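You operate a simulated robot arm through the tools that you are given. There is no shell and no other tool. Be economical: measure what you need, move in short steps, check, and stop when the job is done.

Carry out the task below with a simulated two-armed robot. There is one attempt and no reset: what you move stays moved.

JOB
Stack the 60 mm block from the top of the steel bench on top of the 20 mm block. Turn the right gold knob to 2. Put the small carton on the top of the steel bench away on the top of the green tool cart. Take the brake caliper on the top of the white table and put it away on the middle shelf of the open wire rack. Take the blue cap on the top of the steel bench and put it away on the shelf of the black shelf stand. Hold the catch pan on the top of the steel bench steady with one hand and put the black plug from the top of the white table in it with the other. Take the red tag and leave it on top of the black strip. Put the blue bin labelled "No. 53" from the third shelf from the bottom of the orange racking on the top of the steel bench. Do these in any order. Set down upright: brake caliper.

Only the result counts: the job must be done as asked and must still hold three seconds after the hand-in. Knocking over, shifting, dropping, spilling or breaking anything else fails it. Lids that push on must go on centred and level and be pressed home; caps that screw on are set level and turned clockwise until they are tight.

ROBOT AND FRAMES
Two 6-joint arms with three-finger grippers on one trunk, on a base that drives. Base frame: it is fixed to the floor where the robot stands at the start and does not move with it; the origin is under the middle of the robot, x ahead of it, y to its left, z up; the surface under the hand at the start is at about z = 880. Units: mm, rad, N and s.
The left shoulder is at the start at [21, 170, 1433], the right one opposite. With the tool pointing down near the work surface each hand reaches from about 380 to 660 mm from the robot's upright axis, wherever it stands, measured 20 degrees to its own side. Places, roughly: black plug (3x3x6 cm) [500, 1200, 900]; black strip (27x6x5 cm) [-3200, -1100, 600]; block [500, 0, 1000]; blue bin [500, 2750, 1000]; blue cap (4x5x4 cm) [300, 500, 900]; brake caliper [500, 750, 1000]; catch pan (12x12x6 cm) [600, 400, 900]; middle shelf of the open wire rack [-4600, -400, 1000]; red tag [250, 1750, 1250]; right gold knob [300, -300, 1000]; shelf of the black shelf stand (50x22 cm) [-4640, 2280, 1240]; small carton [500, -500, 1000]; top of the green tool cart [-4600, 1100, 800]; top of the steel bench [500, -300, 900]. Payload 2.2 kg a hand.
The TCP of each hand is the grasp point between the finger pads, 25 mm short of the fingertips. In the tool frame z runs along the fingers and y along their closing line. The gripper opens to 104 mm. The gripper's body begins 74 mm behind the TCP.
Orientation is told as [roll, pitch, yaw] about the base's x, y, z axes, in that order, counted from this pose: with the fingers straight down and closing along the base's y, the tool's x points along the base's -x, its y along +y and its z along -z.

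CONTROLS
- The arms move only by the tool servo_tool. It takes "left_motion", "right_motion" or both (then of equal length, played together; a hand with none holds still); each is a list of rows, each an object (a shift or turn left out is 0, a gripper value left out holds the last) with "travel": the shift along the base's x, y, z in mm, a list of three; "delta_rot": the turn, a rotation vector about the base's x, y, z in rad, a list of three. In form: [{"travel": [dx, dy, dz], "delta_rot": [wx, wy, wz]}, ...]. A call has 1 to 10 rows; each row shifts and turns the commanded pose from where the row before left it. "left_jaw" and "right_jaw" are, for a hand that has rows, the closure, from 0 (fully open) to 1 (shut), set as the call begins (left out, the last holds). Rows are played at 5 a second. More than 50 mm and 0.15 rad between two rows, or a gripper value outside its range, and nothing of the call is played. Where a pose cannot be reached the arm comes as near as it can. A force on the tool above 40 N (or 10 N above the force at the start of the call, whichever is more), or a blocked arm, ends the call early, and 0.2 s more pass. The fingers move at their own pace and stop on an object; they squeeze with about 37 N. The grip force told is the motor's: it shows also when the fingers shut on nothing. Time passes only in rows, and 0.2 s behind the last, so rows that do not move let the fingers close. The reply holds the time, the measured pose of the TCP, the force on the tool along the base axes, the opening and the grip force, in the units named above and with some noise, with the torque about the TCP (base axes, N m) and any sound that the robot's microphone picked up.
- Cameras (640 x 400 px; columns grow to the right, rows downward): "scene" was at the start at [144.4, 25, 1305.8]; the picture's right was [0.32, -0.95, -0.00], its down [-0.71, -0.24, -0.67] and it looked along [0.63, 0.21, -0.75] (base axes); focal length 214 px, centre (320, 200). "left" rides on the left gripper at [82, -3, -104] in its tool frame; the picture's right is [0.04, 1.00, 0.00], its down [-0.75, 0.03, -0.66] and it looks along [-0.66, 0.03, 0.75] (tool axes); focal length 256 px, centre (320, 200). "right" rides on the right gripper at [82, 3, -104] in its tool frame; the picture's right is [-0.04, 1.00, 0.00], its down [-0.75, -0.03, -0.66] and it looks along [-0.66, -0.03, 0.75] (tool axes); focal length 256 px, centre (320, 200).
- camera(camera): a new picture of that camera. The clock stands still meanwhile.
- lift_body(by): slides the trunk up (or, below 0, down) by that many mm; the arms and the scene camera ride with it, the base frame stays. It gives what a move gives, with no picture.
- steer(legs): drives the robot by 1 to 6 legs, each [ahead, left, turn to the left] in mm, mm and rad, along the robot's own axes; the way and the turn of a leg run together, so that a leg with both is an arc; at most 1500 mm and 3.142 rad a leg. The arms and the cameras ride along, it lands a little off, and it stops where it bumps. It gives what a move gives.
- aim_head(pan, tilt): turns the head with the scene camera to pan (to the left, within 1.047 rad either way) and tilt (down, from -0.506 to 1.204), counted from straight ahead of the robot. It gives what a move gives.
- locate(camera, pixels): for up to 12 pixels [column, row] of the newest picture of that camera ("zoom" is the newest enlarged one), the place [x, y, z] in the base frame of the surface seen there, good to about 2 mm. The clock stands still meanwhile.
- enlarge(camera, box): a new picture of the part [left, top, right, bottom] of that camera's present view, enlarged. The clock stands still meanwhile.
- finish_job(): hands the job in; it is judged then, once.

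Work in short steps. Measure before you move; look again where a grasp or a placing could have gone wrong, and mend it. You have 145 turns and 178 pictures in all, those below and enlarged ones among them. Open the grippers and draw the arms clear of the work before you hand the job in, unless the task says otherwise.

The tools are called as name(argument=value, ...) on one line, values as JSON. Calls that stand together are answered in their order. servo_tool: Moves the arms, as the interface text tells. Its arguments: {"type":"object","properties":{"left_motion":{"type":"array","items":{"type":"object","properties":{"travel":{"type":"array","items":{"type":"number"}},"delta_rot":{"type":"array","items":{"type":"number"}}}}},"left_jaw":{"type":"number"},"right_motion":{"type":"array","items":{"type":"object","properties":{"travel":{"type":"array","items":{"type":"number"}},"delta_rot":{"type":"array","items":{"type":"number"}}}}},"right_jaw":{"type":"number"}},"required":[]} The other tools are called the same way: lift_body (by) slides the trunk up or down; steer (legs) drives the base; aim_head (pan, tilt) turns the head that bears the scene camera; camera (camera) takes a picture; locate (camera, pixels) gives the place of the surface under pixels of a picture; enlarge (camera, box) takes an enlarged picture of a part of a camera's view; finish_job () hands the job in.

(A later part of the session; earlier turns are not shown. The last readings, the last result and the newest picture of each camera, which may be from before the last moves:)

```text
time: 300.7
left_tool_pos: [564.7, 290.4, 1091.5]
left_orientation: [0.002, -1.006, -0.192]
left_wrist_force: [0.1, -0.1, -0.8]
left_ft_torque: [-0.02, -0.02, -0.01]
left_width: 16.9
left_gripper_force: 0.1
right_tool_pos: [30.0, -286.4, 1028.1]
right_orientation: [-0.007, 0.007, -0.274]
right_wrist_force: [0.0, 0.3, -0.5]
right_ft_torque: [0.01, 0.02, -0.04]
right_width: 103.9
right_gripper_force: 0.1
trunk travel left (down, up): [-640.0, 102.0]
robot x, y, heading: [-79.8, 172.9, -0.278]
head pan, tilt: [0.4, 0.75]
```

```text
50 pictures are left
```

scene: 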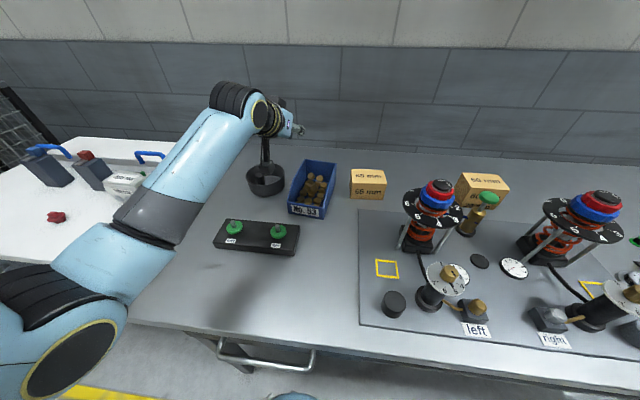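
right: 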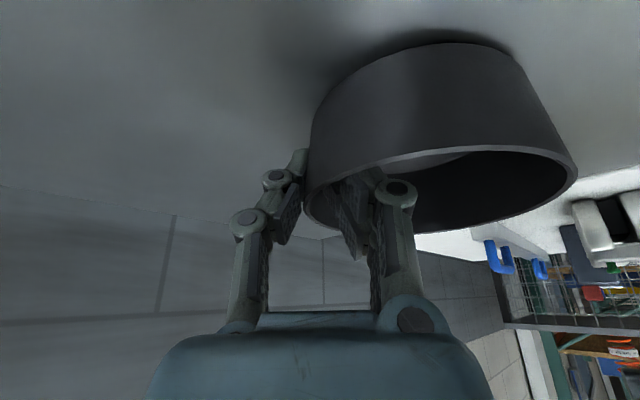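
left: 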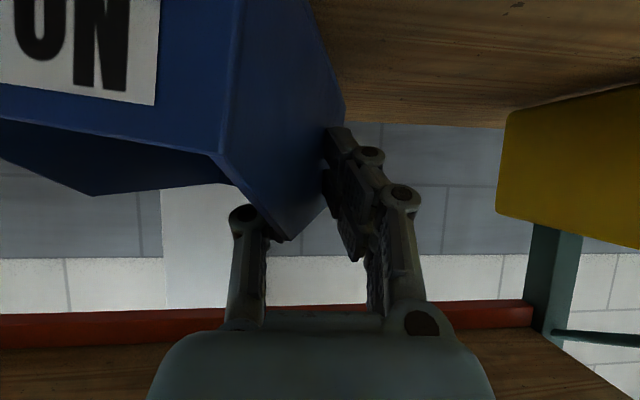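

Bin delivered. Now the caliper: back out, straighten heading and the left hand, and drive to about (-90,610).

steer(legs=[[-330, 0, 0.28]])

servo_tool(left_jaw=0, left_motion=[{"delta_rot": [0, 0, -0.09]}, {"delta_rot": [0, 0.145, 0]}, {"delta_rot": [0, 0.145, 0]}, {"delta_rot": [0, 0.145, 0]}, {"delta_rot": [0, 0.145, 0]}, {"delta_rot": [0, 0.145, 0]}, {"delta_rot": [0, 0.145, 0]}, {"delta_rot": [0, 0.136, 0]}, {"travel": [0, -25, 0]}, {"travel": [0, -25, 0]}])

servo_tool(left_motion=[{"delta_rot": [0, 0, -0.149]}, {"delta_rot": [0, 0, -0.149]}, {"delta_rot": [0, 0, -0.149]}, {"delta_rot": [0, 0, -0.149]}, {"delta_rot": [0, 0, -0.149]}, {"delta_rot": [0, 0, -0.149]}, {"delta_rot": [0, 0, -0.149]}, {"delta_rot": [0, 0, -0.149]}, {"delta_rot": [0, 0, -0.149]}, {"delta_rot": [0, 0, -0.149]}])

aim_head(pan=0.55, tilt=0.4)

camera(camera="scene")

```text
time: 302.9
left_tool_pos: [178.7, 511.3, 1093.3]
left_orientation: [0.002, -1.004, 0.09]
left_wrist_force: [0.7, -0.1, 0.2]
left_ft_torque: [0.0, -0.06, -0.03]
left_width: 16.8
left_gripper_force: 0.1
right_tool_pos: [-172.1, -191.3, 1029.2]
right_orientation: [-0.007, 0.006, 0.01]
right_wrist_force: [-0.6, -0.7, 0.5]
right_ft_torque: [-0.05, 0.02, -0.02]
right_width: 103.6
right_gripper_force: 0.0
trunk travel left (down, up): [-640.0, 102.0]
robot x, y, heading: [-404.2, 216.3, 0.008]
head pan, tilt: [0.4, 0.75]
```

```text
time: 305.1
left_tool_pos: [178.9, 461.6, 1093.5]
left_orientation: [0.001, 0.002, -0.001]
left_wrist_force: [0.5, -0.3, 0.3]
left_ft_torque: [0.02, -0.03, -0.02]
left_width: 104.1
left_gripper_force: 0.2
right_tool_pos: [-170.5, -191.4, 1029.0]
right_orientation: [-0.008, 0.007, 0.008]
right_wrist_force: [-0.3, 0.0, 0.1]
right_ft_torque: [0.02, 0.0, 0.05]
right_width: 103.9
right_gripper_force: 0.1
trunk travel left (down, up): [-640.0, 102.0]
robot x, y, heading: [-409.0, 214.2, -0.0]
head pan, tilt: [0.4, 0.75]
```

```text
time: 307.3
left_tool_pos: [178.8, 461.7, 1092.8]
left_orientation: [-0.001, 0.004, -1.492]
left_wrist_force: [-0.2, -0.1, 0.1]
left_ft_torque: [-0.01, -0.04, 0.0]
left_width: 104.1
left_gripper_force: 0.1
right_tool_pos: [-173.1, -190.5, 1029.3]
right_orientation: [-0.006, 0.009, 0.008]
right_wrist_force: [0.1, 0.4, 0.5]
right_ft_torque: [0.02, -0.02, -0.01]
right_width: 104.2
right_gripper_force: 0.0
trunk travel left (down, up): [-640.0, 102.0]
robot x, y, heading: [-410.8, 211.4, 0.007]
head pan, tilt: [0.4, 0.75]
```

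```text
time: 308.1
left_tool_pos: [179.7, 461.5, 1093.1]
left_orientation: [0.0, 0.002, -1.491]
left_wrist_force: [-0.3, 0.1, 0.0]
left_ft_torque: [0.02, 0.01, 0.01]
left_width: 104.1
left_gripper_force: 0.0
right_tool_pos: [-171.9, -191.7, 1028.6]
right_orientation: [-0.008, 0.007, 0.007]
right_wrist_force: [0.2, 0.3, -0.3]
right_ft_torque: [0.03, -0.03, 0.05]
right_width: 104.0
right_gripper_force: 0.1
trunk travel left (down, up): [-640.0, 102.0]
robot x, y, heading: [-406.5, 217.3, 0.003]
head pan, tilt: [0.55, 0.4]
```

```text
49 pictures are left
```

scene: 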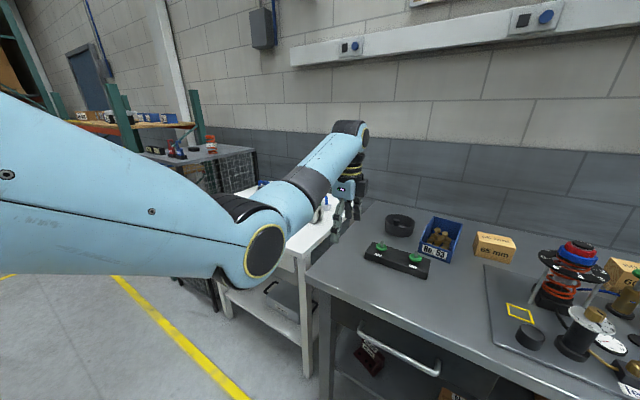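

Fetch the red tag first with the right hand: drive to about (-470,1930) and look at the cage.

steer(legs=[[-70, 0, 0], [0, 1400, 0], [0, 310, 0]])

aim_head(pan=-0.15, tilt=0.3)

camera(camera="scene")

```text
time: 317.4
left_tool_pos: [98.2, 2166.8, 1093.2]
left_orientation: [0.0, 0.002, -1.49]
left_wrist_force: [0.0, 0.4, -0.2]
left_ft_torque: [-0.01, 0.01, -0.02]
left_width: 104.1
left_gripper_force: 0.0
right_tool_pos: [-251.7, 1513.6, 1029.2]
right_orientation: [-0.006, 0.008, 0.011]
right_wrist_force: [0.0, 0.3, 0.4]
right_ft_torque: [-0.02, -0.01, 0.01]
right_width: 103.8
right_gripper_force: 0.0
trunk travel left (down, up): [-640.0, 102.0]
robot x, y, heading: [-489.2, 1922.3, 0.006]
head pan, tilt: [0.55, 0.4]
```

```text
time: 318.5
left_tool_pos: [97.5, 2165.9, 1092.5]
left_orientation: [0.001, 0.002, -1.491]
left_wrist_force: [-0.2, -0.9, -0.8]
left_ft_torque: [0.02, 0.04, -0.01]
left_width: 104.1
left_gripper_force: 0.1
right_tool_pos: [-251.0, 1512.9, 1029.4]
right_orientation: [-0.007, 0.005, 0.011]
right_wrist_force: [-0.2, 0.4, 0.0]
right_ft_torque: [0.04, 0.02, -0.01]
right_width: 103.9
right_gripper_force: 0.1
trunk travel left (down, up): [-640.0, 102.0]
robot x, y, heading: [-486.5, 1916.9, 0.006]
head pan, tilt: [-0.15, 0.3]
```

```text
48 pictures are left
```

scene: 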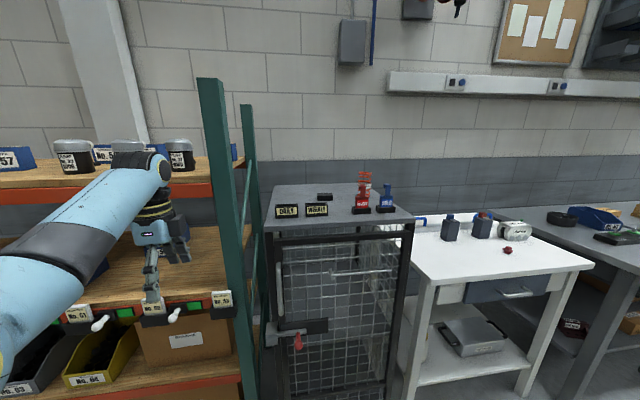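

Cage top holds red items at (365,195). Zoom and measure.

enlarge(camera="scene", box=[265, 165, 415, 240])

enlarge(camera="scene", box=[260, 310, 340, 360])

```text
4.27 times, centred on (340, 202) of scene
```

zoom: 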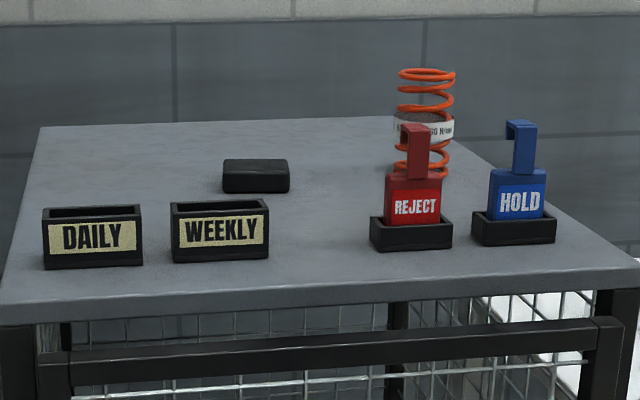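

```text
8.00 times, centred on (300, 335) of scene
```

zoom: 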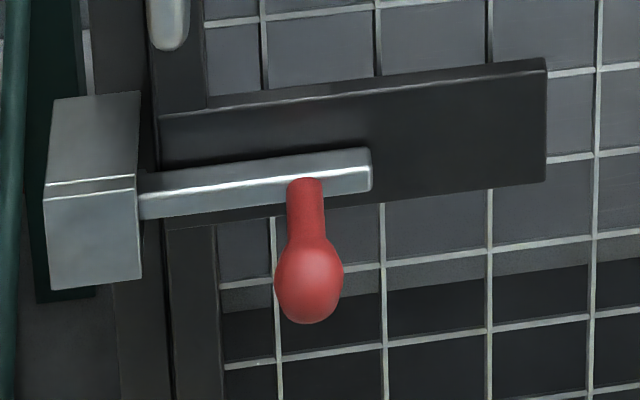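

The REJECT tag stands in a holder. Measure it (scene coords ~ (362,186)–(361,211)).

locate(camera="scene", pixels=[[359.5, 186.5], [363.5, 187], [363.5, 192], [357, 198], [367.5, 198], [361.5, 203], [356.5, 205.5], [366.5, 205], [361, 210], [361, 214], [364, 196], [300, 222]])

```text
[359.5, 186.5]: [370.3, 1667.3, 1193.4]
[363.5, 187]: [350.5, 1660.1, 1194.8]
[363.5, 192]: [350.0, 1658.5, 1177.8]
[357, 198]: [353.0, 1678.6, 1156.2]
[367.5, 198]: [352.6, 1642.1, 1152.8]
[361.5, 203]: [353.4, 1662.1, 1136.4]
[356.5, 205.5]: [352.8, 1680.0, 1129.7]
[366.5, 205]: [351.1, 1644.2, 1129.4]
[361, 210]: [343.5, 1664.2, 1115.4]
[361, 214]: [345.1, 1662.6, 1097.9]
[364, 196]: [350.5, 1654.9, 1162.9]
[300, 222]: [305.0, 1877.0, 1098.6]
```

Tag stem: x≈352, y≈1657, ~18 wide, z 1160–1197. Raise the trunk, bring the right hand forward with a narrow opening, drive near, and view with the right camera.

lift_body(by=95)

servo_tool(right_jaw=0.6, right_motion=[{"travel": [32, 22, 9]}, {"travel": [32, 22, 9]}, {"travel": [32, 22, 9]}, {"travel": [32, 22, 9]}, {"travel": [32, 22, 9]}, {"travel": [32, 22, 9]}, {"travel": [33, 22, 9]}, {"travel": [33, 22, 9]}, {"travel": [33, 22, 9]}, {"travel": [33, 22, 15]}])

steer(legs=[[150, -75, 0]])

camera(camera="right")

```text
time: 319.8
left_tool_pos: [98.4, 2165.7, 1188.8]
left_orientation: [0.0, 0.001, -1.491]
left_wrist_force: [-0.5, 0.3, 0.2]
left_ft_torque: [0.0, 0.01, 0.0]
left_width: 104.2
left_gripper_force: 0.1
right_tool_pos: [-251.6, 1512.7, 1123.2]
right_orientation: [-0.006, 0.007, 0.011]
right_wrist_force: [-0.7, -0.5, 0.6]
right_ft_torque: [-0.02, 0.01, -0.04]
right_width: 103.8
right_gripper_force: 0.0
trunk travel left (down, up): [-735.0, 7.0]
robot x, y, heading: [-489.0, 1920.2, 0.007]
head pan, tilt: [-0.15, 0.3]
```

```text
time: 321.9
left_tool_pos: [100.8, 2167.7, 1187.1]
left_orientation: [-0.001, 0.002, -1.488]
left_wrist_force: [-0.3, 0.7, -0.2]
left_ft_torque: [-0.04, -0.01, -0.01]
left_width: 104.0
left_gripper_force: 0.0
right_tool_pos: [70.8, 1692.6, 1160.4]
right_orientation: [-0.008, 0.01, 0.008]
right_wrist_force: [0.8, 0.7, -0.7]
right_ft_torque: [-0.02, 0.04, 0.0]
right_width: 41.5
right_gripper_force: 0.0
right hand out of reach, approached as far as the arm can: row 3, 4, 5, 6, 7
trunk travel left (down, up): [-735.0, 7.0]
robot x, y, heading: [-487.7, 1918.2, 0.001]
head pan, tilt: [-0.15, 0.3]
```

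```text
time: 323.4
left_tool_pos: [229.6, 2100.7, 1188.0]
left_orientation: [-0.018, 0.009, -1.48]
left_wrist_force: [-17.3, -1.7, 5.0]
left_ft_torque: [0.19, -0.59, -0.12]
left_width: 100.6
left_gripper_force: 0.1
right_tool_pos: [205.6, 1622.9, 1162.1]
right_orientation: [-0.007, 0.006, 0.015]
right_wrist_force: [-0.8, 0.1, 1.2]
right_ft_torque: [-0.03, 0.01, -0.01]
right_width: 41.6
right_gripper_force: 0.0
trunk travel left (down, up): [-735.0, 7.0]
robot x, y, heading: [-348.0, 1849.0, 0.008]
head pan, tilt: [-0.15, 0.3]
stopped in leg 1: the force on the tool passed its limit at 70 N (the readings are from after the stop); the commanded pose is now the measured one
```

```text
45 pictures are left
```

right: 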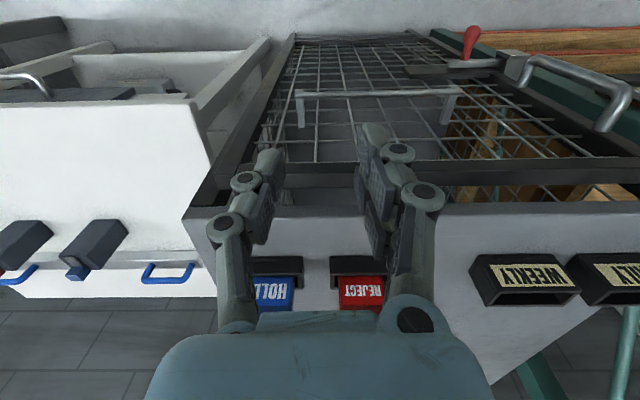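

The left hand touched the racking. Back off 60, bring the left hand inward 160 so it passes over the cage, then continue.

steer(legs=[[-70, 0, 0]])

servo_tool(left_motion=[{"travel": [0, -32, 0]}, {"travel": [0, -32, 0]}, {"travel": [0, -32, 0]}, {"travel": [0, -32, 0]}, {"travel": [0, -32, 0]}, {}], right_motion=[{"travel": [0, 8, 10]}, {"travel": [5, 8, 10]}, {"travel": [5, 8, 10]}, {"travel": [5, 8, 5]}, {}, {}])

camera(camera="scene")

```text
time: 324.4
left_tool_pos: [163.7, 2101.6, 1185.7]
left_orientation: [-0.016, 0.012, -1.482]
left_wrist_force: [-0.9, 0.5, 0.0]
left_ft_torque: [0.01, -0.08, 0.01]
left_width: 104.1
left_gripper_force: 0.1
right_tool_pos: [140.6, 1623.9, 1160.0]
right_orientation: [-0.008, 0.007, 0.014]
right_wrist_force: [-0.8, 0.3, 0.4]
right_ft_torque: [-0.01, 0.01, 0.0]
right_width: 41.5
right_gripper_force: 0.1
trunk travel left (down, up): [-735.0, 7.0]
robot x, y, heading: [-416.5, 1851.9, 0.008]
head pan, tilt: [-0.15, 0.3]
```

```text
time: 325.8
left_tool_pos: [162.1, 1939.4, 1185.8]
left_orientation: [-0.017, 0.01, -1.48]
left_wrist_force: [-0.6, 0.6, 0.1]
left_ft_torque: [0.0, 0.02, -0.02]
left_width: 104.3
left_gripper_force: 0.1
right_tool_pos: [156.3, 1655.0, 1195.2]
right_orientation: [-0.009, 0.01, 0.015]
right_wrist_force: [-0.3, 0.2, -0.8]
right_ft_torque: [-0.02, 0.01, 0.0]
right_width: 41.7
right_gripper_force: 0.0
trunk travel left (down, up): [-735.0, 7.0]
robot x, y, heading: [-418.6, 1846.2, 0.009]
head pan, tilt: [-0.15, 0.3]
```

```text
44 pictures are left
```

scene: 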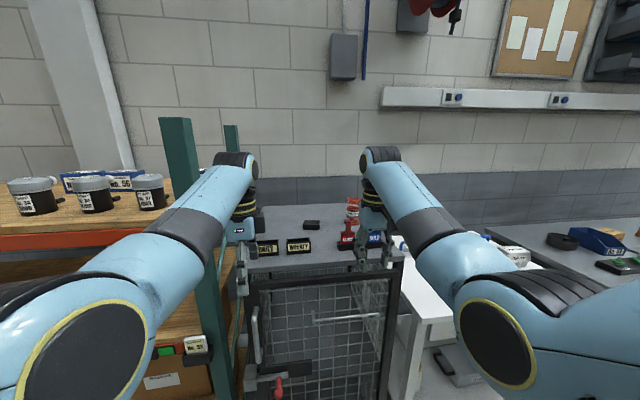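

Right hand at the stem's height, aligned in y. Drive ahead 140 and view with the right camera.

steer(legs=[[140, 0, -0.006]])

camera(camera="right")

locate(camera="right", pixels=[[320, 200], [310, 230], [330, 230], [320, 260], [320, 180], [310, 290], [340, 290]])

```text
time: 327.2
left_tool_pos: [302.8, 1937.0, 1186.9]
left_orientation: [-0.014, 0.01, -1.486]
left_wrist_force: [0.3, 0.2, -0.7]
left_ft_torque: [0.0, 0.01, -0.03]
left_width: 103.9
left_gripper_force: 0.0
right_tool_pos: [293.4, 1652.8, 1195.6]
right_orientation: [-0.008, 0.006, 0.01]
right_wrist_force: [0.3, 0.6, -0.4]
right_ft_torque: [0.0, 0.01, 0.01]
right_width: 41.5
right_gripper_force: 0.1
trunk travel left (down, up): [-735.0, 7.0]
robot x, y, heading: [-279.4, 1853.3, 0.006]
head pan, tilt: [-0.15, 0.3]
```

```text
43 pictures are left
```

right: 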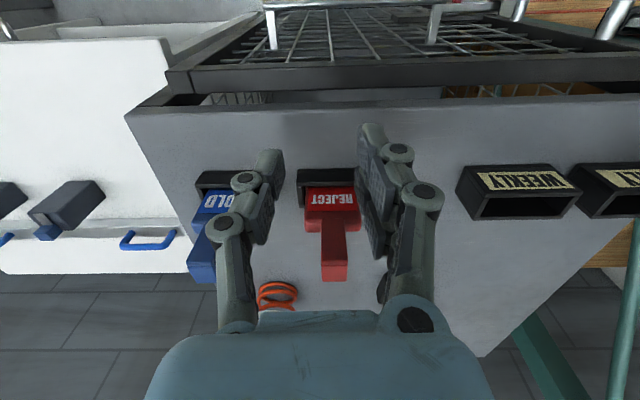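

```text
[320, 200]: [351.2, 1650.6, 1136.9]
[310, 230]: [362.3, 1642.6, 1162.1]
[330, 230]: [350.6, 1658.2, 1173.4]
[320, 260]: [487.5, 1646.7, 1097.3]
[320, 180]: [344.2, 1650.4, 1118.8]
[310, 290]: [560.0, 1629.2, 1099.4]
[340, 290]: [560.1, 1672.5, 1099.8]
```

Stem centre y≈1660. Shift +7 in y, drive 58 ahead, then close.

servo_tool(right_motion=[{"travel": [0, 7, 0]}, {}])

steer(legs=[[58, 0, -0.005]])

camera(camera="right")

```text
time: 327.8
left_tool_pos: [302.6, 1936.8, 1186.8]
left_orientation: [-0.018, 0.011, -1.486]
left_wrist_force: [-0.6, -0.4, -0.4]
left_ft_torque: [-0.01, 0.0, -0.01]
left_width: 104.2
left_gripper_force: 0.1
right_tool_pos: [295.5, 1657.8, 1195.3]
right_orientation: [-0.007, 0.008, 0.01]
right_wrist_force: [0.7, 0.3, 0.4]
right_ft_torque: [-0.02, 0.01, 0.03]
right_width: 41.5
right_gripper_force: 0.0
trunk travel left (down, up): [-735.0, 7.0]
robot x, y, heading: [-278.2, 1849.3, 0.003]
head pan, tilt: [-0.15, 0.3]
```

```text
time: 328.7
left_tool_pos: [353.5, 1934.4, 1188.7]
left_orientation: [-0.011, 0.009, -1.493]
left_wrist_force: [-1.2, 0.5, -0.7]
left_ft_torque: [0.01, -0.06, -0.02]
left_width: 104.0
left_gripper_force: 0.0
right_tool_pos: [342.6, 1656.1, 1198.4]
right_orientation: [-0.006, 0.003, 0.001]
right_wrist_force: [-0.7, -0.4, 0.0]
right_ft_torque: [0.0, -0.05, 0.05]
right_width: 41.8
right_gripper_force: 0.1
trunk travel left (down, up): [-735.0, 7.0]
robot x, y, heading: [-226.0, 1850.2, -0.003]
head pan, tilt: [-0.15, 0.3]
```

```text
42 pictures are left
```

right: 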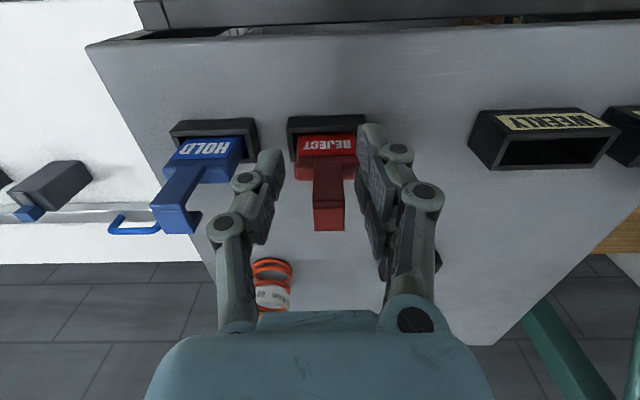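

Nearly there: nudge (+9,+4,−9), then close and lift.

servo_tool(right_motion=[{"travel": [9, 4, -4]}, {"travel": [0, 0, -4]}, {}])

servo_tool(right_jaw=1, right_motion=[{}, {}, {}, {}])

camera(camera="right")

```text
time: 329.5
left_tool_pos: [358.6, 1935.0, 1185.9]
left_orientation: [-0.018, 0.01, -1.492]
left_wrist_force: [0.0, 0.1, -0.5]
left_ft_torque: [0.01, -0.01, 0.03]
left_width: 104.1
left_gripper_force: 0.0
right_tool_pos: [357.4, 1659.9, 1187.0]
right_orientation: [-0.007, 0.009, 0.0]
right_wrist_force: [0.2, -0.4, -0.6]
right_ft_torque: [0.01, 0.0, 0.05]
right_width: 41.4
right_gripper_force: 0.1
trunk travel left (down, up): [-735.0, 7.0]
robot x, y, heading: [-222.2, 1852.0, -0.001]
head pan, tilt: [-0.15, 0.3]
```

```text
time: 330.5
left_tool_pos: [357.7, 1935.1, 1185.5]
left_orientation: [-0.016, 0.01, -1.492]
left_wrist_force: [0.5, -0.6, 0.6]
left_ft_torque: [0.0, -0.01, 0.02]
left_width: 104.4
left_gripper_force: 0.1
right_tool_pos: [358.3, 1660.6, 1187.2]
right_orientation: [-0.006, 0.007, 0.001]
right_wrist_force: [0.4, -0.6, 3.0]
right_ft_torque: [0.02, -0.04, -0.03]
right_width: 17.6
right_gripper_force: 37.3
trunk travel left (down, up): [-735.0, 7.0]
robot x, y, heading: [-223.6, 1851.2, -0.002]
head pan, tilt: [-0.15, 0.3]
```

```text
41 pictures are left
```

right: 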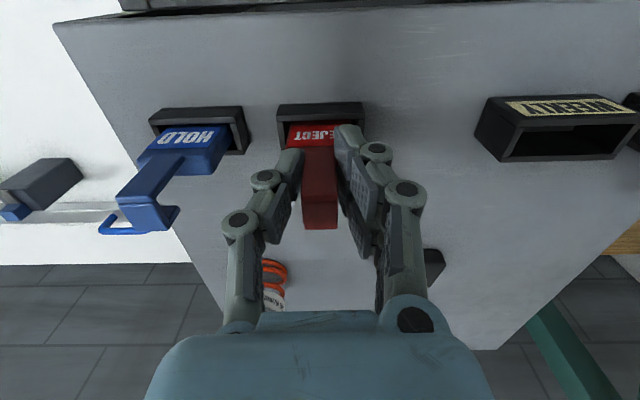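

Stem gripped (17.6 mm). Lift: trunk +6, then arm +24 in small steps.

lift_body(by=6)

servo_tool(right_motion=[{"travel": [0, 0, 6]}, {"travel": [0, 0, 6]}, {"travel": [0, 0, 6]}, {"travel": [0, 0, 6]}, {}])

camera(camera="right")

```text
time: 331.1
left_tool_pos: [357.4, 1934.4, 1192.1]
left_orientation: [-0.017, 0.012, -1.491]
left_wrist_force: [0.3, -0.3, 0.3]
left_ft_torque: [-0.02, -0.02, 0.04]
left_width: 103.9
left_gripper_force: 0.0
right_tool_pos: [357.8, 1660.2, 1193.1]
right_orientation: [-0.007, 0.008, 0.0]
right_wrist_force: [0.2, 0.0, 0.4]
right_ft_torque: [0.01, 0.02, -0.02]
right_width: 17.9
right_gripper_force: 37.0
trunk travel left (down, up): [-741.0, 1.0]
robot x, y, heading: [-219.9, 1854.1, -0.008]
head pan, tilt: [-0.15, 0.3]
```

```text
time: 332.3
left_tool_pos: [358.1, 1933.9, 1191.8]
left_orientation: [-0.016, 0.01, -1.492]
left_wrist_force: [0.0, -0.1, 0.0]
left_ft_torque: [0.01, -0.03, 0.0]
left_width: 104.0
left_gripper_force: 0.0
right_tool_pos: [359.4, 1659.8, 1217.1]
right_orientation: [-0.007, 0.009, 0.005]
right_wrist_force: [-0.1, -0.9, -0.1]
right_ft_torque: [0.01, 0.01, 0.01]
right_width: 17.7
right_gripper_force: 36.6
trunk travel left (down, up): [-741.0, 1.0]
robot x, y, heading: [-224.2, 1849.8, 0.001]
head pan, tilt: [-0.15, 0.3]
```

```text
40 pictures are left
```

right: 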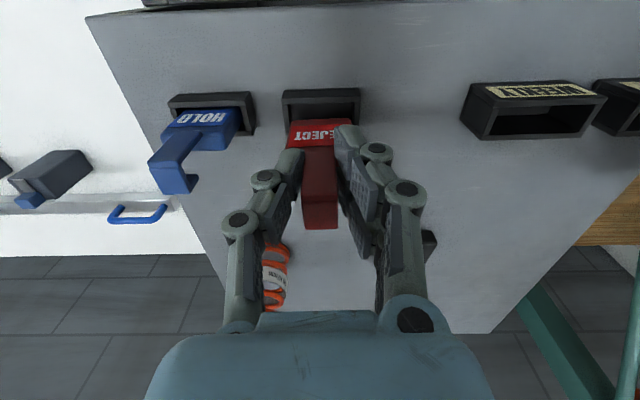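

Tag is out of its holder. Rise 10 more, back out, and drive to the caliper at about (-95,610).

servo_tool(right_motion=[{"travel": [0, 0, 6]}, {"travel": [0, 0, 6]}, {}])

steer(legs=[[-260, 0, 0], [0, -1240, 0], [330, 0, 0]])

aim_head(pan=0.25, tilt=0.75)

camera(camera="left")

camera(camera="scene")

```text
time: 333.1
left_tool_pos: [358.4, 1934.8, 1193.4]
left_orientation: [-0.017, 0.011, -1.492]
left_wrist_force: [-0.1, 0.1, -0.1]
left_ft_torque: [0.02, 0.01, -0.02]
left_width: 104.0
left_gripper_force: 0.0
right_tool_pos: [362.8, 1660.1, 1226.7]
right_orientation: [-0.008, 0.007, 0.001]
right_wrist_force: [-0.2, 0.2, 0.9]
right_ft_torque: [0.01, -0.01, 0.03]
right_width: 17.5
right_gripper_force: 36.3
right hand out of reach, approached as far as the arm can: row 2
trunk travel left (down, up): [-741.0, 1.0]
robot x, y, heading: [-221.8, 1851.2, 0.003]
head pan, tilt: [-0.15, 0.3]
```

```text
time: 342.5
left_tool_pos: [422.0, 694.3, 1191.5]
left_orientation: [-0.018, 0.011, -1.512]
left_wrist_force: [-0.3, 0.0, -0.5]
left_ft_torque: [-0.01, -0.01, 0.01]
left_width: 104.0
left_gripper_force: 0.0
right_tool_pos: [420.4, 420.4, 1226.4]
right_orientation: [-0.008, 0.007, -0.015]
right_wrist_force: [-0.2, 0.2, -1.7]
right_ft_torque: [-0.02, 0.0, 0.0]
right_width: 17.3
right_gripper_force: 36.9
trunk travel left (down, up): [-741.0, 1.0]
robot x, y, heading: [-159.8, 621.3, -0.017]
head pan, tilt: [-0.15, 0.3]
```

```text
time: 343.4
left_tool_pos: [420.1, 694.5, 1191.7]
left_orientation: [-0.016, 0.012, -1.51]
left_wrist_force: [-0.3, -0.3, 0.3]
left_ft_torque: [0.01, -0.03, 0.0]
left_width: 103.9
left_gripper_force: 0.1
right_tool_pos: [419.2, 420.5, 1226.1]
right_orientation: [-0.006, 0.008, -0.016]
right_wrist_force: [-1.0, -0.5, -0.7]
right_ft_torque: [-0.04, -0.02, 0.01]
right_width: 17.7
right_gripper_force: 37.4
trunk travel left (down, up): [-741.0, 1.0]
robot x, y, heading: [-158.6, 624.9, -0.025]
head pan, tilt: [0.25, 0.75]
```

```text
39 pictures are left
```

left: 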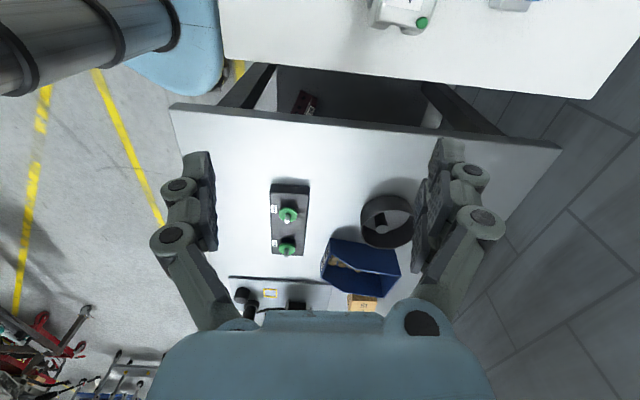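

```text
38 pictures are left
```

scene: 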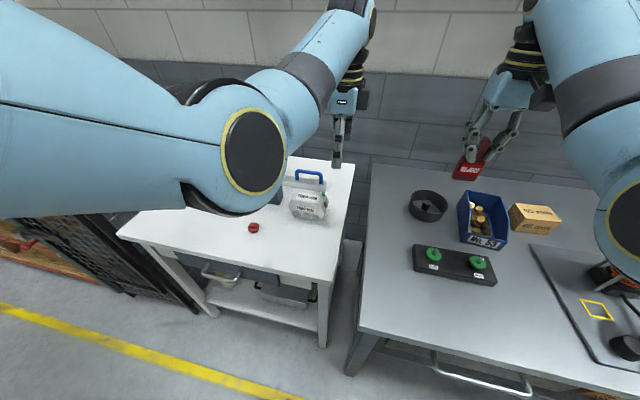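

Caliper is at (308,200) in the scene. Zoom and measure its outline.

enlarge(camera="scene", box=[270, 165, 350, 230])

locate(camera="zoom", pixels=[[175, 195], [370, 200], [165, 250], [380, 262], [230, 330], [390, 270], [300, 220], [435, 210], [425, 300], [170, 300], [270, 275], [130, 260]])

```text
6.15 times, centred on (310, 198) of scene
```

zoom: 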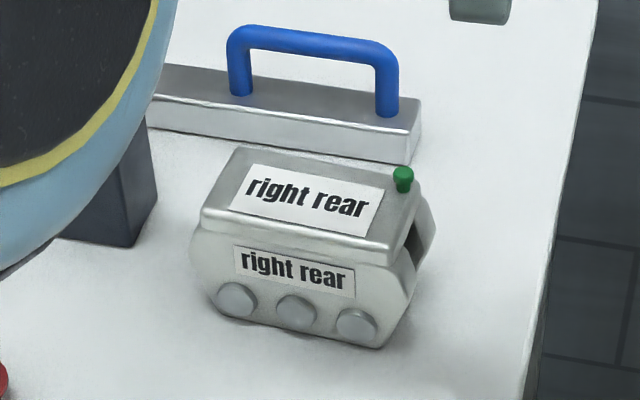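

```text
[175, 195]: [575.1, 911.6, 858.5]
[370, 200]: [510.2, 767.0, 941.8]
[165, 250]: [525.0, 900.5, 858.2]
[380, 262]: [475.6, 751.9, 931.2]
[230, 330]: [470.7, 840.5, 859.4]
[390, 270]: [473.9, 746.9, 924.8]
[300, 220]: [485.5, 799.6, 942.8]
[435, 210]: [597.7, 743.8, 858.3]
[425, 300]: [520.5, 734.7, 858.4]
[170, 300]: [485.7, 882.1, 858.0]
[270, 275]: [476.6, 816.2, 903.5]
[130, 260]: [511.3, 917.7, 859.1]
```

locate(camera="zoom", pixels=[[206, 216], [385, 250], [238, 156], [408, 196], [320, 168], [290, 242], [195, 265], [385, 340], [403, 172], [432, 220], [405, 330], [245, 175]])

steer(legs=[[65, 5, 0.022]])

```text
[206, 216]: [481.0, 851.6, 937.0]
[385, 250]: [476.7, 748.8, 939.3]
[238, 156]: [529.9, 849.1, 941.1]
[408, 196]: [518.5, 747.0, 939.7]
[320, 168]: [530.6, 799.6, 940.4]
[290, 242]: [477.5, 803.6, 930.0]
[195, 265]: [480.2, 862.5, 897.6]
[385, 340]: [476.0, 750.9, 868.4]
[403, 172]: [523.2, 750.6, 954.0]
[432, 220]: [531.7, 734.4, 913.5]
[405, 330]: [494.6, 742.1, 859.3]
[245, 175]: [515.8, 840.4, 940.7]
```

```text
time: 344.4
left_tool_pos: [479.0, 712.0, 1195.5]
left_orientation: [-0.016, 0.011, -1.488]
left_wrist_force: [-0.5, 0.3, -0.5]
left_ft_torque: [0.03, -0.06, 0.0]
left_width: 104.1
left_gripper_force: 0.1
right_tool_pos: [483.9, 437.8, 1228.3]
right_orientation: [-0.008, 0.005, 0.007]
right_wrist_force: [-1.1, -0.1, 0.3]
right_ft_torque: [-0.02, -0.03, 0.01]
right_width: 17.5
right_gripper_force: 37.6
trunk travel left (down, up): [-741.0, 1.0]
robot x, y, heading: [-97.0, 624.2, 0.001]
head pan, tilt: [0.25, 0.75]
```

Caliper top spans x 477–531, y 747–852 (centre (503,800)), yaw ≈ −0.04. Lower the trunk 140, align above, and check.

lift_body(by=-140)

servo_tool(left_motion=[{"travel": [8, 30, -15], "delta_rot": [0.01, -0.01, -0.06]}, {"travel": [8, 29, -15], "delta_rot": [0, 0, -0.06]}, {"travel": [8, 29, -15]}, {"travel": [0, 0, -15]}, {}])

camera(camera="left")

```text
time: 346.0
left_tool_pos: [483.0, 711.6, 1052.0]
left_orientation: [-0.017, 0.009, -1.489]
left_wrist_force: [-0.1, 0.0, -0.8]
left_ft_torque: [0.0, 0.02, 0.01]
left_width: 104.1
left_gripper_force: 0.0
right_tool_pos: [489.2, 437.7, 1085.1]
right_orientation: [-0.009, 0.007, 0.008]
right_wrist_force: [-0.6, -0.5, -0.5]
right_ft_torque: [-0.02, -0.02, 0.01]
right_width: 17.6
right_gripper_force: 37.0
trunk travel left (down, up): [-601.0, 141.0]
robot x, y, heading: [-99.0, 626.0, 0.004]
head pan, tilt: [0.25, 0.75]
```

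```text
time: 347.2
left_tool_pos: [507.0, 801.0, 991.0]
left_orientation: [-0.008, 0.019, -1.609]
left_wrist_force: [-0.3, 0.1, -0.5]
left_ft_torque: [-0.01, -0.02, 0.0]
left_width: 103.7
left_gripper_force: 0.0
right_tool_pos: [489.0, 439.4, 1085.8]
right_orientation: [-0.009, 0.006, 0.007]
right_wrist_force: [0.5, 0.4, 0.1]
right_ft_torque: [-0.02, 0.01, 0.03]
right_width: 17.8
right_gripper_force: 36.9
trunk travel left (down, up): [-601.0, 141.0]
robot x, y, heading: [-95.1, 625.8, 0.005]
head pan, tilt: [0.25, 0.75]
```

```text
36 pictures are left
```

left: 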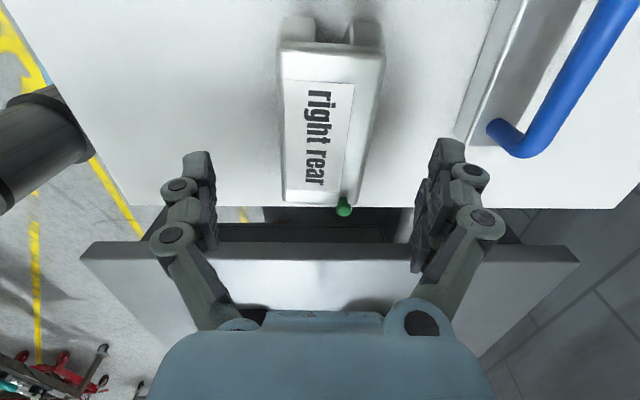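

Aligned. Check the bar's nearest edge by the right finger, then descend.

locate(camera="left", pixels=[[462, 132], [480, 90], [318, 195], [283, 120], [365, 120], [300, 60]])

servo_tool(left_motion=[{"travel": [-3, 0, -25]}, {"travel": [0, 0, -20]}, {}])

```text
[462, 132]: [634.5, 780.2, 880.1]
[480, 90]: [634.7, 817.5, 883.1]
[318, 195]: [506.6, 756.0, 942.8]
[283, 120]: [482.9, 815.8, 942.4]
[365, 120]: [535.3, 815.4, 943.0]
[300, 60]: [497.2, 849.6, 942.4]
```

```text
time: 348.0
left_tool_pos: [502.9, 800.6, 945.6]
left_orientation: [-0.005, 0.019, -1.607]
left_wrist_force: [-0.9, 0.7, -0.6]
left_ft_torque: [-0.01, 0.0, -0.01]
left_width: 104.0
left_gripper_force: 0.2
right_tool_pos: [489.2, 439.2, 1085.2]
right_orientation: [-0.01, 0.007, 0.006]
right_wrist_force: [-0.2, 0.4, -1.1]
right_ft_torque: [-0.03, -0.03, 0.01]
right_width: 17.9
right_gripper_force: 36.7
trunk travel left (down, up): [-601.0, 141.0]
robot x, y, heading: [-96.7, 626.2, 0.002]
head pan, tilt: [0.25, 0.75]
```

Bar is at x≥634, clear. Centre x≈508: shift +5, descend to z≈908, close, test-lift.

servo_tool(left_motion=[{"travel": [5, 0, -18]}, {"travel": [0, 0, -19]}, {}])

servo_tool(left_jaw=1, left_motion=[{}, {}, {}, {}, {}])

servo_tool(left_motion=[{"travel": [0, 0, 5]}, {"travel": [0, 0, 8]}, {"travel": [0, 0, 12]}, {"travel": [0, 0, 20]}, {"travel": [0, 0, 30]}])

camera(camera="left")

```text
time: 348.8
left_tool_pos: [508.5, 799.3, 909.4]
left_orientation: [-0.007, 0.019, -1.609]
left_wrist_force: [-0.2, -0.1, -0.6]
left_ft_torque: [0.07, 0.03, -0.02]
left_width: 104.1
left_gripper_force: 0.0
right_tool_pos: [489.0, 438.4, 1084.4]
right_orientation: [-0.008, 0.007, 0.007]
right_wrist_force: [0.8, -0.1, -0.4]
right_ft_torque: [-0.01, 0.02, -0.01]
right_width: 17.6
right_gripper_force: 36.9
trunk travel left (down, up): [-601.0, 141.0]
robot x, y, heading: [-98.7, 628.5, 0.006]
head pan, tilt: [0.25, 0.75]
```

```text
time: 350.0
left_tool_pos: [509.2, 799.6, 908.0]
left_orientation: [-0.006, 0.019, -1.609]
left_wrist_force: [1.1, -0.1, 2.3]
left_ft_torque: [-0.07, 0.38, -0.15]
left_width: 69.3
left_gripper_force: 37.9
right_tool_pos: [489.6, 439.6, 1084.1]
right_orientation: [-0.009, 0.007, 0.007]
right_wrist_force: [0.2, 0.0, -0.3]
right_ft_torque: [0.04, 0.0, 0.03]
right_width: 17.8
right_gripper_force: 36.8
trunk travel left (down, up): [-601.0, 141.0]
robot x, y, heading: [-96.9, 630.4, 0.007]
head pan, tilt: [0.25, 0.75]
```

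```text
time: 351.2
left_tool_pos: [508.1, 800.8, 984.4]
left_orientation: [-0.009, 0.02, -1.608]
left_wrist_force: [-0.8, -0.5, -11.1]
left_ft_torque: [-0.02, -0.04, -0.05]
left_width: 69.2
left_gripper_force: 37.0
right_tool_pos: [489.0, 439.5, 1084.9]
right_orientation: [-0.009, 0.007, 0.007]
right_wrist_force: [-0.2, 0.1, -1.2]
right_ft_torque: [-0.01, -0.01, 0.0]
right_width: 17.5
right_gripper_force: 36.7
trunk travel left (down, up): [-601.0, 141.0]
robot x, y, heading: [-98.3, 626.7, 0.005]
head pan, tilt: [0.25, 0.75]
```

```text
35 pictures are left
```

left: 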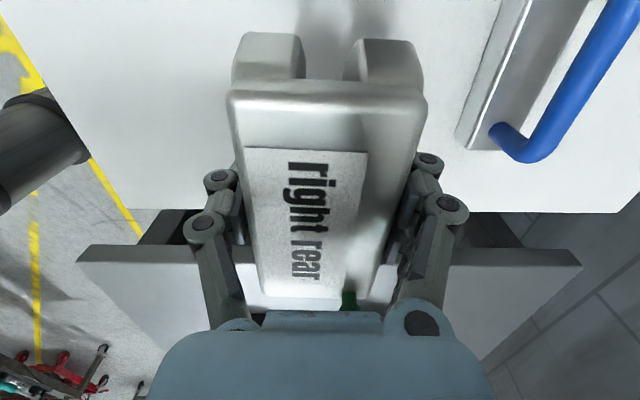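

Caliper held (11 N). Raise the trunk 100 and drive to the rack, arriving near (-3250,-250) facing it.

lift_body(by=100)

steer(legs=[[-350, 0, 0], [0, -300, 0], [0, 0, 3.13], [1500, 0, 0], [1350, 0, 0], [0, 600, 0]])

aim_head(pan=0.0, tilt=0.3)

camera(camera="scene")

```text
time: 352.6
left_tool_pos: [509.5, 800.1, 1083.4]
left_orientation: [-0.009, 0.018, -1.607]
left_wrist_force: [-0.2, 0.1, -9.8]
left_ft_torque: [0.0, 0.01, 0.0]
left_width: 69.0
left_gripper_force: 36.9
right_tool_pos: [489.7, 438.5, 1184.3]
right_orientation: [-0.01, 0.008, 0.006]
right_wrist_force: [-0.2, 0.3, 0.3]
right_ft_torque: [-0.02, -0.02, 0.0]
right_width: 17.4
right_gripper_force: 37.1
trunk travel left (down, up): [-701.0, 41.0]
robot x, y, heading: [-100.3, 632.1, 0.003]
head pan, tilt: [0.25, 0.75]
```

```text
time: 380.1
left_tool_pos: [-3872.7, -442.3, 1081.0]
left_orientation: [-0.014, 0.022, 1.534]
left_wrist_force: [0.0, 0.6, -10.6]
left_ft_torque: [0.01, -0.01, 0.01]
left_width: 68.8
left_gripper_force: 36.7
right_tool_pos: [-3855.1, -79.3, 1185.4]
right_orientation: [-0.005, 0.009, -3.135]
right_wrist_force: [0.3, 0.1, -0.9]
right_ft_torque: [-0.03, -0.01, -0.01]
right_width: 6.2
right_gripper_force: 30.5
trunk travel left (down, up): [-701.0, 41.0]
robot x, y, heading: [-3265.0, -266.1, -3.143]
head pan, tilt: [0.25, 0.75]
stopped in leg 6: the robot was blocked; the commanded pose is now the measured one
```

```text
time: 381.0
left_tool_pos: [-3872.5, -442.9, 1082.7]
left_orientation: [-0.011, 0.021, 1.535]
left_wrist_force: [0.4, 0.0, -11.6]
left_ft_torque: [0.02, 0.03, 0.01]
left_width: 68.8
left_gripper_force: 36.1
right_tool_pos: [-3853.6, -81.1, 1184.5]
right_orientation: [-0.008, 0.009, -3.134]
right_wrist_force: [0.0, -0.8, 0.0]
right_ft_torque: [0.01, -0.01, -0.01]
right_width: 6.1
right_gripper_force: 30.6
trunk travel left (down, up): [-701.0, 41.0]
robot x, y, heading: [-3266.5, -265.5, -3.142]
head pan, tilt: [0.0, 0.3]
```

```text
34 pictures are left
```

scene: 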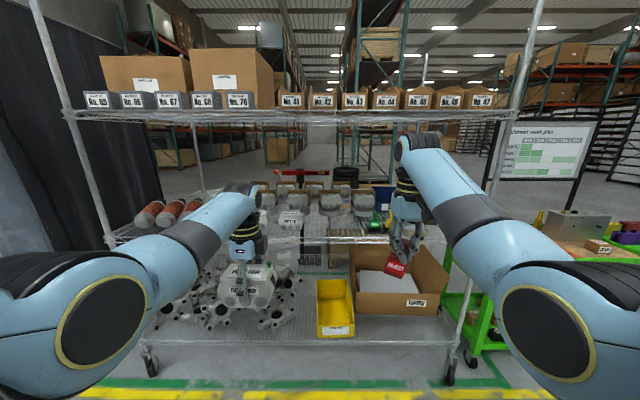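

The robot was blocked at the end and the tag grip width changed. Look at the tag and to the left side.

camera(camera="right")

enlarge(camera="scene", box=[170, 160, 450, 330])

aim_head(pan=1.04, tilt=0.75)

camera(camera="scene")

```text
33 pictures are left
```

right: 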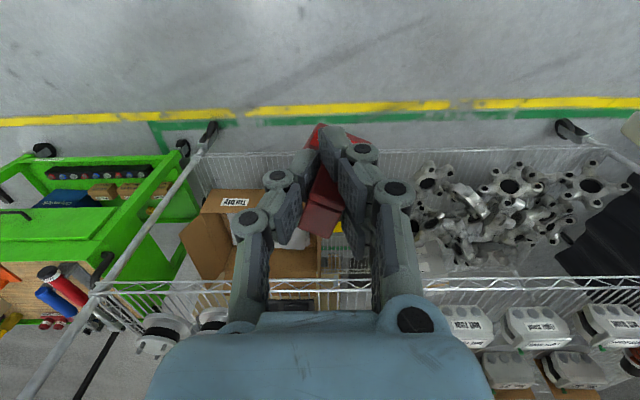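

```text
2.29 times, centred on (310, 245) of scene
```

zoom: 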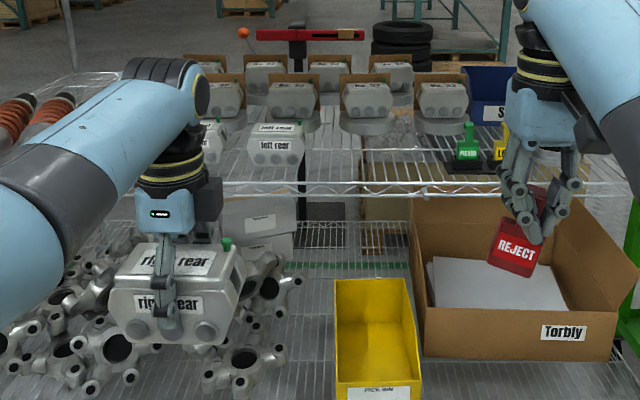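

```text
time: 382.3
left_tool_pos: [-3871.8, -441.3, 1083.6]
left_orientation: [-0.01, 0.023, 1.533]
left_wrist_force: [0.0, -0.1, -10.4]
left_ft_torque: [0.03, 0.03, -0.01]
left_width: 68.8
left_gripper_force: 37.1
right_tool_pos: [-3853.5, -80.5, 1184.4]
right_orientation: [-0.005, 0.006, -3.134]
right_wrist_force: [0.5, 0.4, 0.6]
right_ft_torque: [0.03, 0.01, -0.01]
right_width: 5.8
right_gripper_force: 30.4
trunk travel left (down, up): [-701.0, 41.0]
robot x, y, heading: [-3267.9, -267.3, -3.142]
head pan, tilt: [1.04, 0.75]
```

```text
31 pictures are left
```

scene: 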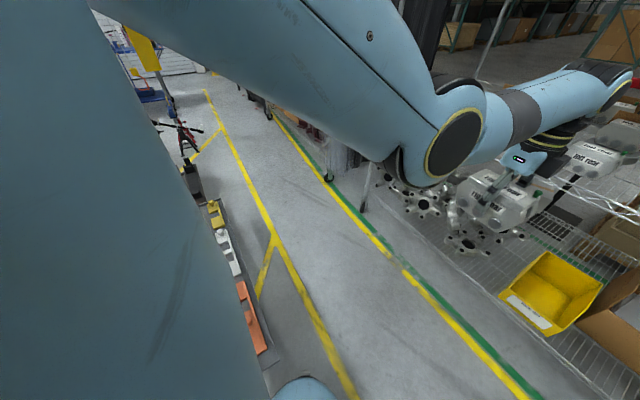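

Tag is still held (turned slightly), and a low table with coloured blocks lies to the left. Measure the shelf's free front area and the items on that table.

locate(camera="zoom", pixels=[[250, 190], [300, 190], [330, 190], [385, 190], [440, 190], [275, 160], [300, 165], [350, 160], [400, 165], [450, 170], [470, 160], [380, 135]])

locate(camera="scene", pixels=[[256, 335], [245, 292], [233, 265], [222, 238], [216, 220], [194, 190], [190, 172], [265, 370], [210, 200], [245, 310]])

enlarge(camera="scene", box=[140, 100, 300, 390])

```text
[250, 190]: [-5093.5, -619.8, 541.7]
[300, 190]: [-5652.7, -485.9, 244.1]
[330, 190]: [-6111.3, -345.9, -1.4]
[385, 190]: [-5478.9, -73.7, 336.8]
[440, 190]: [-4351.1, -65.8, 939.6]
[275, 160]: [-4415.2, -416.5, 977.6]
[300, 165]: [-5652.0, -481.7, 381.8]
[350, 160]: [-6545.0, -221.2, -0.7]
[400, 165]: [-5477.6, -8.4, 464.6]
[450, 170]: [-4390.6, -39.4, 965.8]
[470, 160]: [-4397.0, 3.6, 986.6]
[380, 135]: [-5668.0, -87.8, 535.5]
```

```text
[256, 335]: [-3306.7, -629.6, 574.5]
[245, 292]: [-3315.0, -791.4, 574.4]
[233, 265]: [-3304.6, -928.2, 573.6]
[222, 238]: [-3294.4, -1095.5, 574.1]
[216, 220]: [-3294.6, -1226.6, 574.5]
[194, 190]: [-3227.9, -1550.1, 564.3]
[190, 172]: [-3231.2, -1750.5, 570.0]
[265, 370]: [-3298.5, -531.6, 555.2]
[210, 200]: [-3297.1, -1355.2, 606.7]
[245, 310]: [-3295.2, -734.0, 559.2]
```

```text
1.38 times, centred on (220, 245) of scene
```

zoom: 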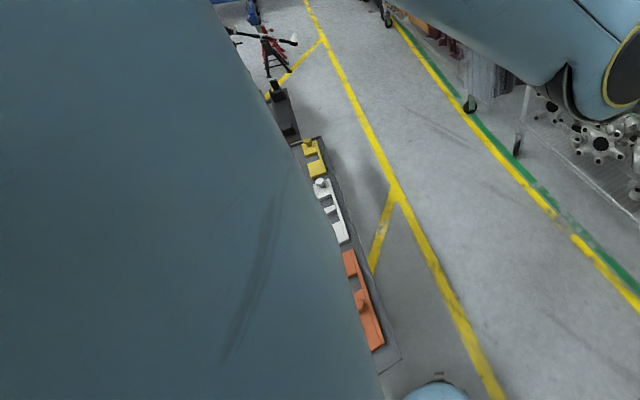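

Free front span on the shelf: y −350…−60. I'll place the caliper at (-4412,-205). Retract the right hand 110, drive right 237 and ahead 480, then check.

servo_tool(right_motion=[{"travel": [35, 0, -25]}, {"travel": [35, 0, -25]}, {"travel": [40, 0, -25]}])

steer(legs=[[0, -240, 0], [490, 0, 0]])

aim_head(pan=0.15, tilt=0.55)

camera(camera="scene")

camera(camera="left")

```text
time: 383.1
left_tool_pos: [-3871.5, -441.2, 1084.7]
left_orientation: [-0.011, 0.021, 1.535]
left_wrist_force: [-0.2, 0.0, -10.1]
left_ft_torque: [0.01, 0.0, 0.0]
left_width: 68.7
left_gripper_force: 37.1
right_tool_pos: [-3747.1, -80.1, 1102.8]
right_orientation: [-0.006, 0.004, -3.134]
right_wrist_force: [-0.1, -0.3, -1.0]
right_ft_torque: [-0.02, 0.01, -0.02]
right_width: 6.1
right_gripper_force: 30.2
right hand out of reach, approached as far as the arm can: row 1
trunk travel left (down, up): [-701.0, 41.0]
robot x, y, heading: [-3267.6, -270.0, -3.143]
head pan, tilt: [1.04, 0.75]
```

```text
time: 387.4
left_tool_pos: [-4364.2, -202.7, 1083.2]
left_orientation: [-0.012, 0.021, 1.533]
left_wrist_force: [-0.4, 0.4, -10.5]
left_ft_torque: [0.01, -0.04, 0.02]
left_width: 68.8
left_gripper_force: 37.1
right_tool_pos: [-4241.0, 158.0, 1101.6]
right_orientation: [-0.006, 0.009, -3.136]
right_wrist_force: [0.2, 0.4, -0.2]
right_ft_torque: [-0.04, -0.02, -0.02]
right_width: 6.3
right_gripper_force: 29.8
trunk travel left (down, up): [-701.0, 41.0]
robot x, y, heading: [-3756.1, -29.8, -3.136]
head pan, tilt: [1.04, 0.75]
```

```text
time: 388.6
left_tool_pos: [-4365.7, -204.3, 1081.9]
left_orientation: [-0.012, 0.021, 1.535]
left_wrist_force: [-0.1, 0.0, -11.8]
left_ft_torque: [0.0, 0.0, 0.0]
left_width: 68.7
left_gripper_force: 37.1
right_tool_pos: [-4241.4, 157.9, 1102.4]
right_orientation: [-0.007, 0.009, -3.134]
right_wrist_force: [-0.4, 0.0, 0.0]
right_ft_torque: [-0.03, -0.01, -0.02]
right_width: 6.1
right_gripper_force: 30.5
trunk travel left (down, up): [-701.0, 41.0]
robot x, y, heading: [-3755.8, -25.8, -3.142]
head pan, tilt: [0.15, 0.55]
```

```text
29 pictures are left
```

scene: 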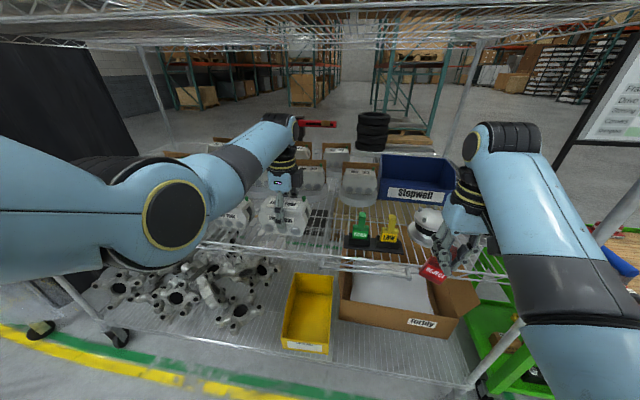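

```text
28 pictures are left
```

left: 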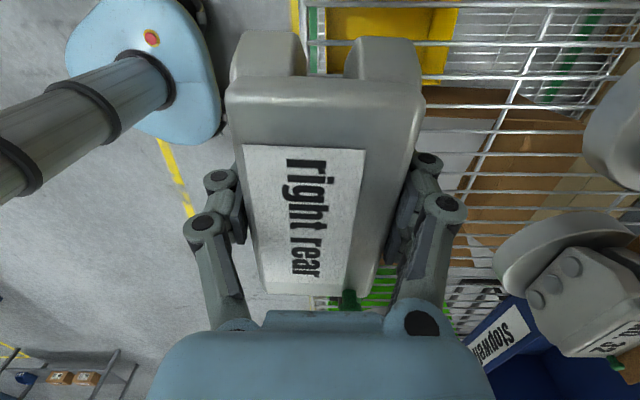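

Measure the items just behind the spot, and the wire height.

locate(camera="left", pixels=[[497, 262], [585, 135], [520, 240], [545, 290], [465, 75], [470, 175], [330, 30]])

steer(legs=[[44, 0, 0]])

```text
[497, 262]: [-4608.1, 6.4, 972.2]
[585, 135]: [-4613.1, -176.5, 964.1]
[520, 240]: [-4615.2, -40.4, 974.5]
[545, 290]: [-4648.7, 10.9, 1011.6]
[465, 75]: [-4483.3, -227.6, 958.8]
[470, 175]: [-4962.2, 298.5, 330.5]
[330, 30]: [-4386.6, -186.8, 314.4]
```

```text
time: 389.5
left_tool_pos: [-4403.6, -203.0, 1085.1]
left_orientation: [-0.008, 0.021, 1.534]
left_wrist_force: [0.5, -0.2, -10.4]
left_ft_torque: [0.0, 0.05, -0.02]
left_width: 68.5
left_gripper_force: 36.7
right_tool_pos: [-4281.0, 158.1, 1103.7]
right_orientation: [-0.008, 0.005, -3.134]
right_wrist_force: [1.1, -0.2, 0.0]
right_ft_torque: [-0.02, 0.04, -0.02]
right_width: 5.9
right_gripper_force: 30.2
trunk travel left (down, up): [-701.0, 41.0]
robot x, y, heading: [-3801.2, -32.6, -3.141]
head pan, tilt: [0.15, 0.55]
```

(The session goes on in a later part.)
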